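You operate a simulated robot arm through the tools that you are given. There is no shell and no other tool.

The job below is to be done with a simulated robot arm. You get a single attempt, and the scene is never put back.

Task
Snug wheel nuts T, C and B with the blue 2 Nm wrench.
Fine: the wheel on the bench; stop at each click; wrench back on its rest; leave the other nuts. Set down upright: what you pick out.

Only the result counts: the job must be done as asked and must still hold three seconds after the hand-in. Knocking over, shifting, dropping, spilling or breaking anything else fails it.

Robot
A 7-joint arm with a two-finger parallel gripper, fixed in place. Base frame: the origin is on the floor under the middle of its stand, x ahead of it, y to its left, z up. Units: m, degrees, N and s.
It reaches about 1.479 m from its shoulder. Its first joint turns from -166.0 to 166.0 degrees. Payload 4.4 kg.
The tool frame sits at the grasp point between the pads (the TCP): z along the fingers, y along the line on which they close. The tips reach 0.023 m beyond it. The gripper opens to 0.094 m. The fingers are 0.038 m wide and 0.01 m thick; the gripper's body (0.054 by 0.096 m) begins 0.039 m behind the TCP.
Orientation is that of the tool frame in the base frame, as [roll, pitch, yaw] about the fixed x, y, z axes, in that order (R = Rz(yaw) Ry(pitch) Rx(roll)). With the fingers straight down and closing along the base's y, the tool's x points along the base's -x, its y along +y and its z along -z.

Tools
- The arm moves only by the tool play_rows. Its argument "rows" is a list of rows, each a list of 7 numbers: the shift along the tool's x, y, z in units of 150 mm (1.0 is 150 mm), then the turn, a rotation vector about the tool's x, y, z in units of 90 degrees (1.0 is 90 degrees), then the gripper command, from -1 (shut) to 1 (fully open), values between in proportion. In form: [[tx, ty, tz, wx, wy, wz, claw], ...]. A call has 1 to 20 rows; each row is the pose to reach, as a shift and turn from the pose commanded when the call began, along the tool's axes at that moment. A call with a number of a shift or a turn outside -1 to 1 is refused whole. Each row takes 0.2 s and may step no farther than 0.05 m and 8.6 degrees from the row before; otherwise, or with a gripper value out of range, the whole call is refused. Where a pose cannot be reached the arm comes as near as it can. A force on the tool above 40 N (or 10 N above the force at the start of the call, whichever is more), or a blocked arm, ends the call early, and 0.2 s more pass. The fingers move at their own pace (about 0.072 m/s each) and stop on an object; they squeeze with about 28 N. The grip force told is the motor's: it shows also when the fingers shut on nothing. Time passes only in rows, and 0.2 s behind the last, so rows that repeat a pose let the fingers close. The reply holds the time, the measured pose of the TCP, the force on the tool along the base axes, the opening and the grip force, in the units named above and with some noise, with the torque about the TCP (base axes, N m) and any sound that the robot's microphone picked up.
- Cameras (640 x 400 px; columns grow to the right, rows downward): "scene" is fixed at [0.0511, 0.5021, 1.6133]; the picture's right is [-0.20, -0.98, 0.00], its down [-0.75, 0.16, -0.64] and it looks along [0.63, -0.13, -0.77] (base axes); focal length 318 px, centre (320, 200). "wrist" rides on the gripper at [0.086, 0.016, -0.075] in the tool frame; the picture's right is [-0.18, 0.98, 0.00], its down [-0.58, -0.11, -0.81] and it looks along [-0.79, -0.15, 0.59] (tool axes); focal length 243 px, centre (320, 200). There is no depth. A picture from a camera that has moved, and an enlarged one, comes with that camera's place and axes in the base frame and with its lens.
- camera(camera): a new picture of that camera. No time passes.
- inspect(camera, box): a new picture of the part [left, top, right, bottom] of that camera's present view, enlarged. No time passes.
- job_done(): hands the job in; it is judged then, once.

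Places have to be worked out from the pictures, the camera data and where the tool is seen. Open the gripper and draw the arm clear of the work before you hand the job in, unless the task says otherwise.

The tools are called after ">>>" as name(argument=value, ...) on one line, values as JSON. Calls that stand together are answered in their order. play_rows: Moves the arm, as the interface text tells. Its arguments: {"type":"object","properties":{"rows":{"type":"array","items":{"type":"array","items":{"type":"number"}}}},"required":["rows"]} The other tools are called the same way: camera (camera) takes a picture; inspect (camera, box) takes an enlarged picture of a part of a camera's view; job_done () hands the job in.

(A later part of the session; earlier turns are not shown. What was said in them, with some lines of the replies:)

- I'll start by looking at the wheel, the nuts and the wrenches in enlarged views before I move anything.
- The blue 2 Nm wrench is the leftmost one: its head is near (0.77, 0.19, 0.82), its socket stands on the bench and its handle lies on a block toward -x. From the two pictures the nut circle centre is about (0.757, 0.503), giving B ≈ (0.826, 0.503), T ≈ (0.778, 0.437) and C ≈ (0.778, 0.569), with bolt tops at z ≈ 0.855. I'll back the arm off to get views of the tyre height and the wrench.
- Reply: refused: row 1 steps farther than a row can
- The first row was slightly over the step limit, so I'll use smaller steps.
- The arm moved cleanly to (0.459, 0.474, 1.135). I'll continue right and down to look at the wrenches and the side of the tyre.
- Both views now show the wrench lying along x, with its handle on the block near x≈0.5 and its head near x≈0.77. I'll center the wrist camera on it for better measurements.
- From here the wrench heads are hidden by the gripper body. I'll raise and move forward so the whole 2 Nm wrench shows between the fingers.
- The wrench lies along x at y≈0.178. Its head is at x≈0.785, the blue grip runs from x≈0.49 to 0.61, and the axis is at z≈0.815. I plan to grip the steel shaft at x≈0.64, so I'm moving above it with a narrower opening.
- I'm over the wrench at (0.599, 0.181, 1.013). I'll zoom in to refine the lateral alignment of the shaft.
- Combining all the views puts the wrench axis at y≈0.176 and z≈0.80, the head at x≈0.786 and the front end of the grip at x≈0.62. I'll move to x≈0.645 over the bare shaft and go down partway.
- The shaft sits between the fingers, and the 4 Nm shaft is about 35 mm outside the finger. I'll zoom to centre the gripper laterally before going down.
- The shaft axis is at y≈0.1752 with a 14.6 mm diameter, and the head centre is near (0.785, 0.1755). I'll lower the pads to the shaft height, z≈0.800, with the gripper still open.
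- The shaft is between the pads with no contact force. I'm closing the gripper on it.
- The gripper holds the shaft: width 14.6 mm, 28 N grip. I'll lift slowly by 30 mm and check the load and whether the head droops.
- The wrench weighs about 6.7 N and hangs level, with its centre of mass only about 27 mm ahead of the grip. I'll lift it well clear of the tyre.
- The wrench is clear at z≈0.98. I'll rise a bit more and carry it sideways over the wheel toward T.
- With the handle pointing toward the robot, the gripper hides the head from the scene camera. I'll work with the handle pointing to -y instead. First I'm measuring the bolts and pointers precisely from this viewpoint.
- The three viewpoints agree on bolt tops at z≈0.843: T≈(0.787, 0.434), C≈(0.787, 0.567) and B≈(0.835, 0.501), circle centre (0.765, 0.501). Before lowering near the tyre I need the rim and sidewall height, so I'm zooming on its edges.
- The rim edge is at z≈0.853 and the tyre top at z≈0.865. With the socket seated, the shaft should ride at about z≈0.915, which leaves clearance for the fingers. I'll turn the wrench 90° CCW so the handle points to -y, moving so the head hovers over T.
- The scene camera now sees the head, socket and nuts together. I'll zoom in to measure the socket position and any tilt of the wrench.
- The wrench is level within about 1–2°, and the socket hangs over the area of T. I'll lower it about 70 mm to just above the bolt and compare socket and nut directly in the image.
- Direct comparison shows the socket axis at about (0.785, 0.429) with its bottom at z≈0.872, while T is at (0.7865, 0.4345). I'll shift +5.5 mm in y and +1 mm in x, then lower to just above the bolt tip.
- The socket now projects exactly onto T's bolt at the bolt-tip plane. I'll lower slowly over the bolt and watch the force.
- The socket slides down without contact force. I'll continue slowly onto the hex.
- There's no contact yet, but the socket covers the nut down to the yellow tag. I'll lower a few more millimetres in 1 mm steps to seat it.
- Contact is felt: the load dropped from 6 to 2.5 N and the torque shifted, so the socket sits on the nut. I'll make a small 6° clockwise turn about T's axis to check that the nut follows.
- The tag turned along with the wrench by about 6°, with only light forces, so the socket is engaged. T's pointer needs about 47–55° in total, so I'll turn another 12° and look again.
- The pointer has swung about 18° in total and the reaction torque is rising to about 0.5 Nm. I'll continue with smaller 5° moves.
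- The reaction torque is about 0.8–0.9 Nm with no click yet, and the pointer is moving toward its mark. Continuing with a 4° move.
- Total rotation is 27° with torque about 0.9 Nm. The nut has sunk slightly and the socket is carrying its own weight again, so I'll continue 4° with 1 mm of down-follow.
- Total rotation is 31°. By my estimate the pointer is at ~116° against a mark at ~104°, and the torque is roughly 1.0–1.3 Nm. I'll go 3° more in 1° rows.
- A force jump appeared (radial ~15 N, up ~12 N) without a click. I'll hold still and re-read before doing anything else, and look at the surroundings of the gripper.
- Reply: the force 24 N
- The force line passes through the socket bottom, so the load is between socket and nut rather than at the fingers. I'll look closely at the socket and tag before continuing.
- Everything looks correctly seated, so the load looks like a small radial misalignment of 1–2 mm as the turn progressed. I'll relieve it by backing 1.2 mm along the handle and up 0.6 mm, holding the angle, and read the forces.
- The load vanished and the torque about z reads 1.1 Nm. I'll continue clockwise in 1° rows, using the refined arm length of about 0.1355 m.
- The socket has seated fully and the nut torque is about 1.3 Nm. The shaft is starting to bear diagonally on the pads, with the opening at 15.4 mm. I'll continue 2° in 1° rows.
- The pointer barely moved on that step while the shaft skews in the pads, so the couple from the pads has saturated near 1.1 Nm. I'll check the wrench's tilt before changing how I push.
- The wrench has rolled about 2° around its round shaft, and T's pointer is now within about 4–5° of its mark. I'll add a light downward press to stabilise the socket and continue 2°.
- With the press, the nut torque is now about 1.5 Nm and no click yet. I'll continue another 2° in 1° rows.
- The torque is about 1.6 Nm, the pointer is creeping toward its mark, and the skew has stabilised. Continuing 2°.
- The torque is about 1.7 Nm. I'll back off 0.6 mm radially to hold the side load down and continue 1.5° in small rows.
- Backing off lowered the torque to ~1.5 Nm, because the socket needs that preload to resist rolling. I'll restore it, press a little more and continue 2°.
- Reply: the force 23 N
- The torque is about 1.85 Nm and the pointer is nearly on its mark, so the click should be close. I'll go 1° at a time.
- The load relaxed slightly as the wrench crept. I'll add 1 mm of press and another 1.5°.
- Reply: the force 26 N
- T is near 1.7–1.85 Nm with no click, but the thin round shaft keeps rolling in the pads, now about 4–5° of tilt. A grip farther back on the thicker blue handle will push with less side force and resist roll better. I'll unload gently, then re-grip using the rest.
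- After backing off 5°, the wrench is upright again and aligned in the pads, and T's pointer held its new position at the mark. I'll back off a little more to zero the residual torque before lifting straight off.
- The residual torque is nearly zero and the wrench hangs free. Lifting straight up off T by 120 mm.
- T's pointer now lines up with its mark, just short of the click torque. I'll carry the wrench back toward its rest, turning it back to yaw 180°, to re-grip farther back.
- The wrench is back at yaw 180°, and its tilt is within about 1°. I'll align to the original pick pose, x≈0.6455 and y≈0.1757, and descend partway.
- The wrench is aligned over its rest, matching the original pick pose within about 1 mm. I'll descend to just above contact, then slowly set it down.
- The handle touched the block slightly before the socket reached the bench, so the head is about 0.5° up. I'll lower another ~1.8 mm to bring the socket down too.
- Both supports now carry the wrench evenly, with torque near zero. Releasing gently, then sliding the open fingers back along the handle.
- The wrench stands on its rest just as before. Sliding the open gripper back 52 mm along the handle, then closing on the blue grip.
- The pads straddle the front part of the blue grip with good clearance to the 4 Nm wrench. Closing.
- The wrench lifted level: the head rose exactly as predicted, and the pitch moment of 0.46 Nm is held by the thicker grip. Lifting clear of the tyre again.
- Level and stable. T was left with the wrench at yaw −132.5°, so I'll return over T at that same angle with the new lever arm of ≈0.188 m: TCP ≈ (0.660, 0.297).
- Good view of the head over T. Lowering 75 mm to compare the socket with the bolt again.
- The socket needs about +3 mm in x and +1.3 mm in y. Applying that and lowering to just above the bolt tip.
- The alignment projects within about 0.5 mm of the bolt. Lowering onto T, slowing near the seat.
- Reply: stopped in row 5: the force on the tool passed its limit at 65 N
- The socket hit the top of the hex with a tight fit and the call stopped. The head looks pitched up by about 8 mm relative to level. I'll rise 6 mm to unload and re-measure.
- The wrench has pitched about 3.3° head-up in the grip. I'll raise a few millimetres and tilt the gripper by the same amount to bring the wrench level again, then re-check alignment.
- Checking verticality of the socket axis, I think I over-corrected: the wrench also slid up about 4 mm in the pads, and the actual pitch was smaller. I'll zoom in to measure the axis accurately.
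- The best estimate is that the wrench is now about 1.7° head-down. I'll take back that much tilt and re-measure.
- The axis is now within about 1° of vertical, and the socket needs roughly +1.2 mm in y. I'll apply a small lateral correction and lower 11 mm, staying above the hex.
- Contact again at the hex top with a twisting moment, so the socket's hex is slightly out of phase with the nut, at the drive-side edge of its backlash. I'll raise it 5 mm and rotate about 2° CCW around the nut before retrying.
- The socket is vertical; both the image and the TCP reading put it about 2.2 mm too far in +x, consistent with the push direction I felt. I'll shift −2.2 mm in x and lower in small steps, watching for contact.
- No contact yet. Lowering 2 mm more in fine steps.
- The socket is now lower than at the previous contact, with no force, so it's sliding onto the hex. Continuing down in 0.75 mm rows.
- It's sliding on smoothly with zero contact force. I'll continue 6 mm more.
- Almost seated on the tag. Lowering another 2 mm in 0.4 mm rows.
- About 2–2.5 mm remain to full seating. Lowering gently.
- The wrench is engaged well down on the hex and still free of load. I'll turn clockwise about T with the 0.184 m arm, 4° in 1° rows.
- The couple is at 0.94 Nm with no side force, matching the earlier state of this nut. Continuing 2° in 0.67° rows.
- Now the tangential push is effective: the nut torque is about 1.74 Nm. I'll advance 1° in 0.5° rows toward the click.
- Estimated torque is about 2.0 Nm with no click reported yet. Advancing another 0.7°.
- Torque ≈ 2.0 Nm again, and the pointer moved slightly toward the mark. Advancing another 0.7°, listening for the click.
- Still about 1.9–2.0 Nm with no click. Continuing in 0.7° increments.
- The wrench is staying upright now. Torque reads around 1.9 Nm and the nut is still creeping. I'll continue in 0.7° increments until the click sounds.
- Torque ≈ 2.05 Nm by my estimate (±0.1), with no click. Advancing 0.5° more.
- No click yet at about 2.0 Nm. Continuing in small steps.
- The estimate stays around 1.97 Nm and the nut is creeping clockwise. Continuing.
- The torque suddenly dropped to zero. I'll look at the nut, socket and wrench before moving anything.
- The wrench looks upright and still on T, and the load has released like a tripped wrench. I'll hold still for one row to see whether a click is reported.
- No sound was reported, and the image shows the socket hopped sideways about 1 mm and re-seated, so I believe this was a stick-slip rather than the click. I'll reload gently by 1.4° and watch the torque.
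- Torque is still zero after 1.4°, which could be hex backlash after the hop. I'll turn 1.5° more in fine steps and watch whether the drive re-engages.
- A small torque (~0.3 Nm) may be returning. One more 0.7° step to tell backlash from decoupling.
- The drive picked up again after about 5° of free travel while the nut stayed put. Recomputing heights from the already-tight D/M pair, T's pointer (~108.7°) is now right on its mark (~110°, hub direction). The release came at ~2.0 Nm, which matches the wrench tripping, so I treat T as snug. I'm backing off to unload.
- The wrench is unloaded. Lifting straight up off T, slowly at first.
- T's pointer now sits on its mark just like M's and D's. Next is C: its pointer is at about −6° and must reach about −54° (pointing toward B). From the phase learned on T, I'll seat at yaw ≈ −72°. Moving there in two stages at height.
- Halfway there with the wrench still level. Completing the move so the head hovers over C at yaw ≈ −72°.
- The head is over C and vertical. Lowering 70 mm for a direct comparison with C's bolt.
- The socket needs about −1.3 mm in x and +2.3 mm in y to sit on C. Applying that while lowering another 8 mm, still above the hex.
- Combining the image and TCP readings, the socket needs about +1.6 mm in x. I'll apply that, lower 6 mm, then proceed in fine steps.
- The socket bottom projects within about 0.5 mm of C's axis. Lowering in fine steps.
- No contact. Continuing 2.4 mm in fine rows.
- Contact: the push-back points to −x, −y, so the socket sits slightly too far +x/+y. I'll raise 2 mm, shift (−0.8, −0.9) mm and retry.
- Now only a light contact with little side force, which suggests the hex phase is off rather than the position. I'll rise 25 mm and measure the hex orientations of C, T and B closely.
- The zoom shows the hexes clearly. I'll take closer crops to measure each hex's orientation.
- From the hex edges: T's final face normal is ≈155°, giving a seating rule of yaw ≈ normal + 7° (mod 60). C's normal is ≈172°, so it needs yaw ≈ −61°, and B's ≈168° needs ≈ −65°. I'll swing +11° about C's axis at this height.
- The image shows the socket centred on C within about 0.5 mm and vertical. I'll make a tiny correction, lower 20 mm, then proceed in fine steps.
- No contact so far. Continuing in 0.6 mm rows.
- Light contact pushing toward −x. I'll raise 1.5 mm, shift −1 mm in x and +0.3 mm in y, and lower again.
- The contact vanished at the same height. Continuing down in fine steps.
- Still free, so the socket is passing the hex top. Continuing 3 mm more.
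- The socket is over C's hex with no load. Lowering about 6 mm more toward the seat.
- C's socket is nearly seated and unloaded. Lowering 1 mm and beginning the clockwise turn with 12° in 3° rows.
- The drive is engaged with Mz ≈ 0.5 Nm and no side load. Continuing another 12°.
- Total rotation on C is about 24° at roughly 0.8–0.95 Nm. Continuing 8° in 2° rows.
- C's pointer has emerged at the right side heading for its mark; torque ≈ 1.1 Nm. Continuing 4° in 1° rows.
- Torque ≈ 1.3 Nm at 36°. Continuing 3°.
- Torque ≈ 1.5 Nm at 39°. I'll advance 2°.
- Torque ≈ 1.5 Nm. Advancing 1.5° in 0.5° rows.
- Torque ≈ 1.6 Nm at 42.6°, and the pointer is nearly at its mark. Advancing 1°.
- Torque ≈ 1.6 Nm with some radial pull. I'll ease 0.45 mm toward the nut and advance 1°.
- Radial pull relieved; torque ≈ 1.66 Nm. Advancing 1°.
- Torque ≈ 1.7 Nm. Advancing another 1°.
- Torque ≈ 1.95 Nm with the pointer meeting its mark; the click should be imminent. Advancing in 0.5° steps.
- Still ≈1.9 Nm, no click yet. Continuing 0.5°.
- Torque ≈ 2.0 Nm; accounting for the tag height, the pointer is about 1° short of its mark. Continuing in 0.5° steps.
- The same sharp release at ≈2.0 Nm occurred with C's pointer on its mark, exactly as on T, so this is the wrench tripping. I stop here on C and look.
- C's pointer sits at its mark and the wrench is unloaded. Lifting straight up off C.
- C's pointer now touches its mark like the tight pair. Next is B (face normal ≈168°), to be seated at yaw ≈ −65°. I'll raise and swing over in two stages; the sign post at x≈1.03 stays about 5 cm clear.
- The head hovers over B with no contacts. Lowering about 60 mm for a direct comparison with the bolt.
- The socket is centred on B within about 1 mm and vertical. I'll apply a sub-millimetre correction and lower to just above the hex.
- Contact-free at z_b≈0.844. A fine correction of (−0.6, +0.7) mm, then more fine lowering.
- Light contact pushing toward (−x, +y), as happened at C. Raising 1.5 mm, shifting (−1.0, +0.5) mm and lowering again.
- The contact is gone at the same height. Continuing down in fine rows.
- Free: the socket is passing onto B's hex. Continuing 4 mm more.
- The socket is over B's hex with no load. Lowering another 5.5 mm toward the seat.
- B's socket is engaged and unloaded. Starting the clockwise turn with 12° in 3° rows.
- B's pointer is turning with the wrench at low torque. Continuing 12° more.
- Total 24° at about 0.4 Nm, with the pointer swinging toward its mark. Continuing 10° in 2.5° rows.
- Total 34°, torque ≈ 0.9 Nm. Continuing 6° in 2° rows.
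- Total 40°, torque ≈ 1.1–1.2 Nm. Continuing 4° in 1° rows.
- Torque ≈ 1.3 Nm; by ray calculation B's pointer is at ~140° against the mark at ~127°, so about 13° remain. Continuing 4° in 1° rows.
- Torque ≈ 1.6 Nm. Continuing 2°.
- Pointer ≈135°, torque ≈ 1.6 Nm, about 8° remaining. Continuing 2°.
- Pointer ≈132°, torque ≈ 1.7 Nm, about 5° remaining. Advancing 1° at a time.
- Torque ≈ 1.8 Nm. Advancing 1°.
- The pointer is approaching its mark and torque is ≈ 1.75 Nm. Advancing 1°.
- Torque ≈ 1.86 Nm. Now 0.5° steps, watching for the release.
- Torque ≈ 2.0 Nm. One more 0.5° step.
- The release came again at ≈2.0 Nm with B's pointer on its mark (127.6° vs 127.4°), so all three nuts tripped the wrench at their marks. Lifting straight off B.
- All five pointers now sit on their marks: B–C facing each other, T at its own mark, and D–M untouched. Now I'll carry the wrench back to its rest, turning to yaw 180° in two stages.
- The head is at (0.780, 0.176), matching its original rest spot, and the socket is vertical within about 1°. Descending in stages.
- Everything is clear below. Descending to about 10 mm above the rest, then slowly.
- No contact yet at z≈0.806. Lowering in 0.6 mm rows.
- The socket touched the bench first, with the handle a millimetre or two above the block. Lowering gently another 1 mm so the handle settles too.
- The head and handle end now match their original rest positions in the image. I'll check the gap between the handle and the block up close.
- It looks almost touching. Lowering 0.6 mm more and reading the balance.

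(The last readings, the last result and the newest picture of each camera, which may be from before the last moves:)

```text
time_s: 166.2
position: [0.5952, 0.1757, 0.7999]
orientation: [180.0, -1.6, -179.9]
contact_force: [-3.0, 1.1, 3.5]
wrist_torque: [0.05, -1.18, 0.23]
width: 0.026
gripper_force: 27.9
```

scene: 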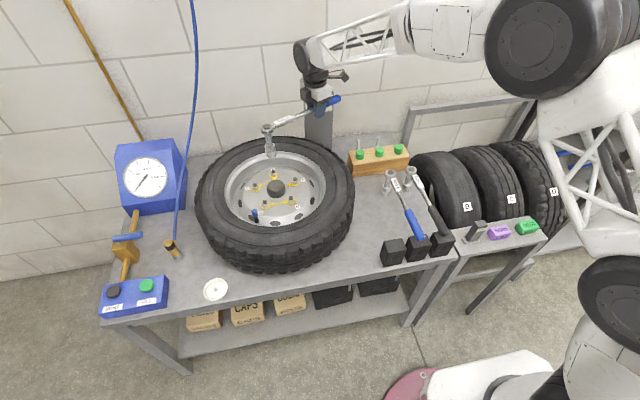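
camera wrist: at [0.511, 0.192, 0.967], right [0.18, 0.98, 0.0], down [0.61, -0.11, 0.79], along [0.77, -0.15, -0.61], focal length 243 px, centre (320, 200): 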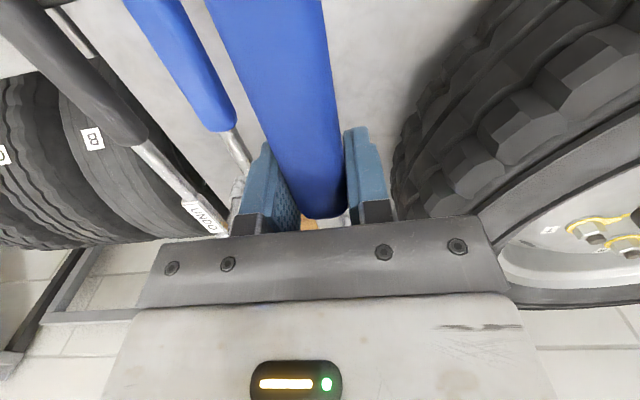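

>>> play_rows(rows=[[0, 0, 0.002, 0, 0, 0, -1], [-0.0001, 0, 0.004, 0, 0, 0, -1], [-0.0002, 0, 0.007, 0, 0, 0, -1], [-0.0002, 0, 0.007, 0, 0, 0, -1]])

>>> inspect(camera="scene", box=[380, 228, 412, 248])

```text
time_s: 167.2
position: [0.594, 0.1752, 0.7993]
orientation: [179.9, -1.8, -179.9]
contact_force: [-5.0, 0.3, 9.3]
wrist_torque: [-0.12, -0.21, -0.02]
width: 0.026
gripper_force: 27.9
```

```text
16.00 times, centred on (396, 238) of scene
camera zoom: at [0.0511, 0.5021, 1.6133], right [-0.2, -0.98, 0.0], down [-0.75, 0.16, -0.64], along [0.63, -0.13, -0.77], focal length 5089 px, centre (-896, -408)
```

zoom: 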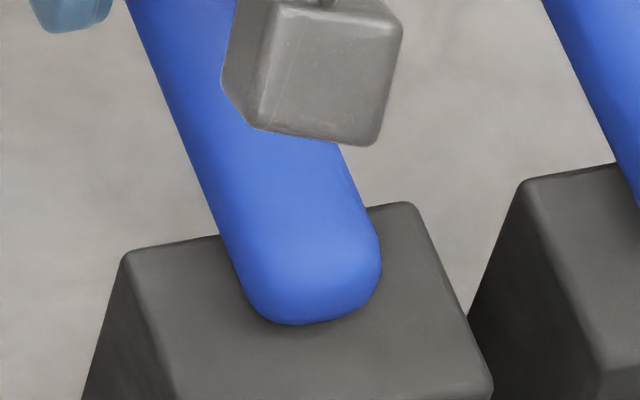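

Now both the socket and handle carry load (My ≈ −0.2). I'll ease up 0.5 mm to remove the excess press, then open the gripper slowly.

>>> play_rows(rows=[[0.0001, 0, -0.002, 0, 0, 0, -1], [0.0001, 0, -0.004, 0, 0, 0, -1], [0.0001, 0, -0.004, 0, 0, 0, -1]])

```text
time_s: 168.0
position: [0.5936, 0.1764, 0.7996]
orientation: [179.9, -1.8, -179.9]
contact_force: [0.1, 0.8, -5.9]
wrist_torque: [-0.01, 0.45, 0.04]
width: 0.0258
gripper_force: 28.2
```

That lifted it free again, so the rest contact lies within 0.5 mm. Lowering 0.45 mm to touch lightly, then opening.

>>> play_rows(rows=[[0, 0, 0.0015, 0, 0, 0, -1], [0, 0, 0.003, 0, 0, 0, -1], [0, 0, 0.003, 0, 0, 0, -1]])

```text
time_s: 168.8
position: [0.5953, 0.176, 0.7995]
orientation: [179.8, -1.7, -179.9]
contact_force: [-3.4, -4.5, 5.8]
wrist_torque: [-0.27, 0.76, 0.1]
width: 0.0258
gripper_force: 28.3
```

Both ends are in contact. Opening the gripper slowly.

>>> play_rows(rows=[[0, 0, 0, 0, 0, 0, -0.42], [0, 0, 0, 0, 0, 0, -0.38], [0, 0, 0, 0, 0, 0, -0.3], [0, 0, 0, 0, 0, 0, -0.15], [0, 0, 0, 0, 0, 0, 0.05], [0, 0, 0, 0, 0, 0, 0.3], [0, 0, 0, 0, 0, 0, 0.3]])

>>> camera(camera="wrist")

>>> inspect(camera="scene", box=[335, 150, 463, 270])

>>> inspect(camera="scene", box=[380, 228, 412, 248])

```text
time_s: 170.4
position: [0.5949, 0.1753, 0.7992]
orientation: [180.0, -1.8, -179.9]
contact_force: [0.3, 0.5, 0.5]
wrist_torque: [0.0, 0.0, 0.0]
width: 0.0612
gripper_force: 0.2
```

```text
taken
camera wrist: at [0.5111, 0.1914, 0.8758], right [0.18, 0.98, 0.0], down [0.61, -0.11, 0.79], along [0.77, -0.15, -0.61], focal length 243 px, centre (320, 200)
```

wrist: 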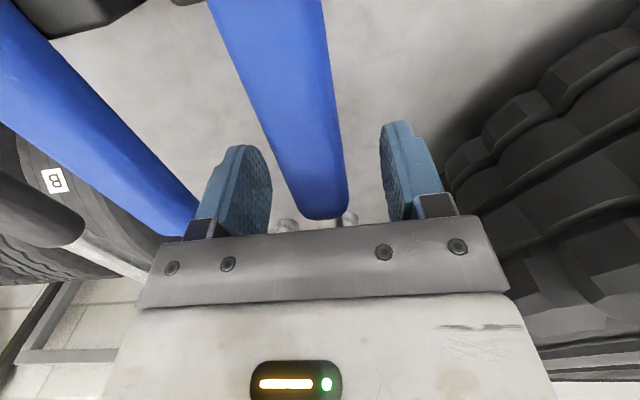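

```text
3.33 times, centred on (399, 210) of scene
camera zoom: at [0.0511, 0.5021, 1.6133], right [-0.2, -0.98, 0.0], down [-0.75, 0.16, -0.64], along [0.63, -0.13, -0.77], focal length 1060 px, centre (57, 167)
```

zoom: 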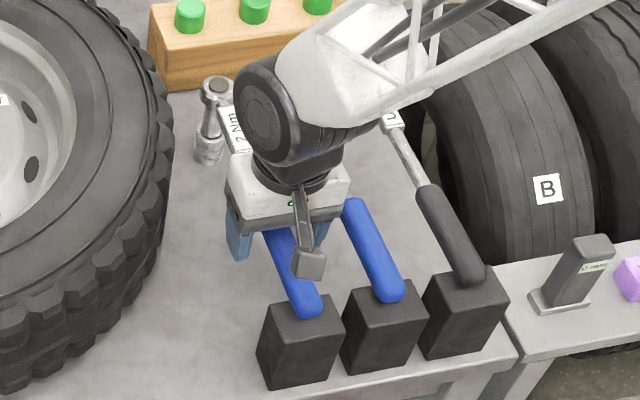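

```text
16.00 times, centred on (396, 238) of scene
camera zoom: at [0.0511, 0.5021, 1.6133], right [-0.2, -0.98, 0.0], down [-0.75, 0.16, -0.64], along [0.63, -0.13, -0.77], focal length 5089 px, centre (-896, -408)
```

zoom: 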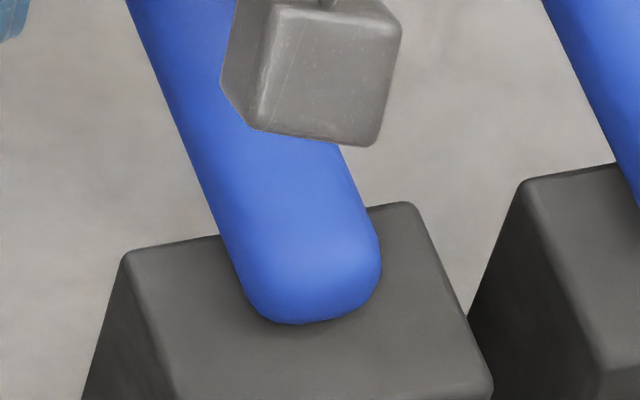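

The wrench stands on its rest as at the start, unaided. Raising the open gripper straight up and away.

>>> play_rows(rows=[[0.0014, 0, -0.05, 0, 0, 0, 0.3], [0.0042, 0, -0.15, 0, 0, 0, 0.3], [0.0098, 0, -0.35, 0, 0, 0, 0.3], [0.0168, 0, -0.6, 0, 0, 0, 0.3], [0.0238, 0, -0.85, 0, 0, 0, 0.3], [0.028, 0, -1.0, 0, 0, 0, 0.3], [0.028, 0, -1.0, 0, 0, 0, 0.3]])

>>> camera(camera="wrist")

>>> inspect(camera="scene", box=[335, 150, 463, 270])

```text
time_s: 172.0
position: [0.5958, 0.175, 0.9487]
orientation: [179.9, -1.7, -179.8]
contact_force: [-0.3, 0.0, -0.6]
wrist_torque: [0.06, 0.01, 0.01]
width: 0.061
gripper_force: 0.0
```

```text
taken
camera wrist: at [0.5114, 0.1907, 1.0259], right [0.18, 0.98, 0.0], down [0.61, -0.11, 0.79], along [0.77, -0.15, -0.61], focal length 243 px, centre (320, 200)
```

wrist: 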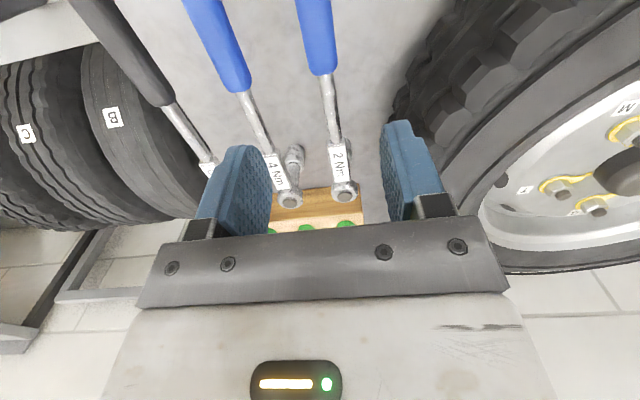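

```text
3.33 times, centred on (399, 210) of scene
camera zoom: at [0.0511, 0.5021, 1.6133], right [-0.2, -0.98, 0.0], down [-0.75, 0.16, -0.64], along [0.63, -0.13, -0.77], focal length 1060 px, centre (57, 167)
```

zoom: 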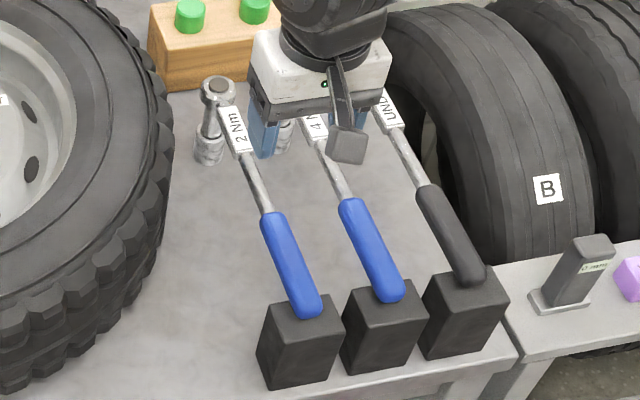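

The wrench is upright on its rest and parallel to the others, and the neighbours are undisturbed. Drawing the arm up and back, clear of the work.

>>> play_rows(rows=[[0.05, 0, -0.25, 0, 0, 0, 1], [0.2, 0, -0.5, 0, 0, 0, 1], [0.4, 0, -0.75, 0, 0, 0, 1], [0.65, 0.05, -0.9, 0, -0.0095, 0, 1], [0.9, 0.1, -1.0, 0, -0.019, 0, 1], [0.9, 0.1, -1.0, 0, -0.019, 0, 1]])

>>> camera(camera="scene")

>>> inspect(camera="scene", box=[225, 150, 325, 215])

>>> inspect(camera="scene", box=[340, 150, 460, 270])

```text
time_s: 173.4
position: [0.4642, 0.191, 1.1017]
orientation: [179.9, -0.1, -179.9]
contact_force: [-0.2, 0.5, 0.5]
wrist_torque: [-0.03, -0.04, -0.03]
width: 0.0939
gripper_force: 0.1
```

```text
taken
```

scene: 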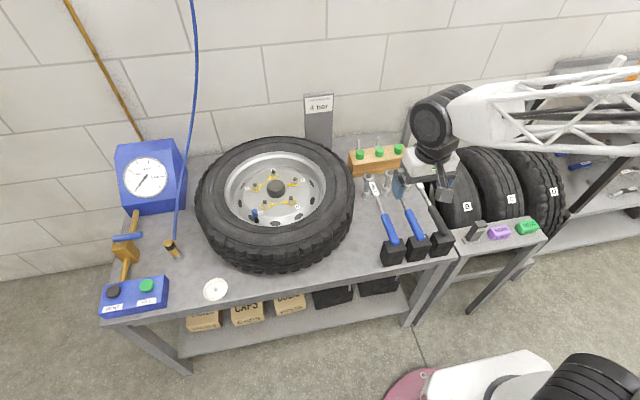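

```text
6.15 times, centred on (275, 182) of scene
camera zoom: at [0.0511, 0.5021, 1.6133], right [-0.2, -0.98, 0.0], down [-0.75, 0.16, -0.64], along [0.63, -0.13, -0.77], focal length 1957 px, centre (597, 308)
```

zoom: 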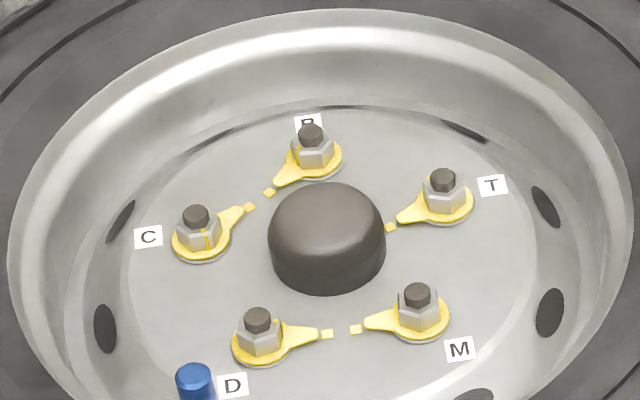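

```text
3.33 times, centred on (400, 210) of scene
camera zoom: at [0.0511, 0.5021, 1.6133], right [-0.2, -0.98, 0.0], down [-0.75, 0.16, -0.64], along [0.63, -0.13, -0.77], focal length 1060 px, centre (53, 167)
```

zoom: 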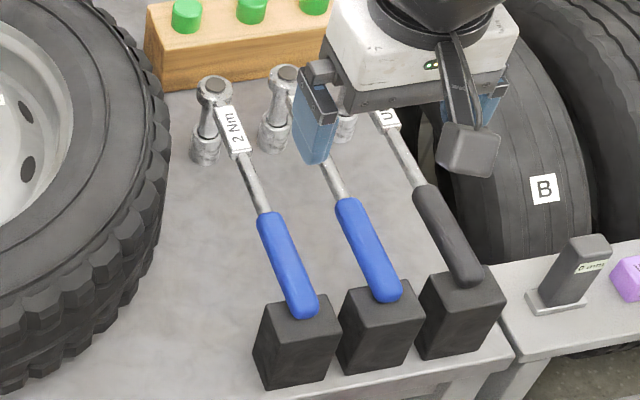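

All five pointers sit on their marks, the wrench is back on its rest exactly where it started, and the valve, gauge, caps and other tools are untouched. The gripper is open and clear, so I'm handing the job in.

>>> job_done()

```text
The job is handed in.
```

I tightened nuts T, C and B with the blue 2 Nm wrench, put it back upright on its rest, and handed the job in. The microphone never reported a click on any nut, so I judged the stopping point from torque and the pointer marks instead.

- **How I knew to stop:** on each nut my torque estimate levelled off near 2.0 Nm, then the load suddenly let go. At that moment the nut's yellow pointer was on its mark. I took that as the wrench clicking and stopped turning, except on T.
- **Nut T:** after its release I turned the wrench about 3.5° more to check whether it had really clicked. The torque stayed under about 0.7 Nm and the nut did not move.
- **Re-grip:** my first grip on the thin shaft could not reach 2 Nm. I put the wrench back on its rest and gripped the handle instead before finishing T.
- **Rough contact:** when lowering the wrench back onto T, the socket hit the top of the nut and the force peaked at 65 N. Lighter touches happened on all three nuts while lining up the socket. I saw no damage.
- **Everything else:** I did not turn D or M. In the final pictures the wrench was back where it started and nothing else looked moved or knocked over. The gripper was open and clear.
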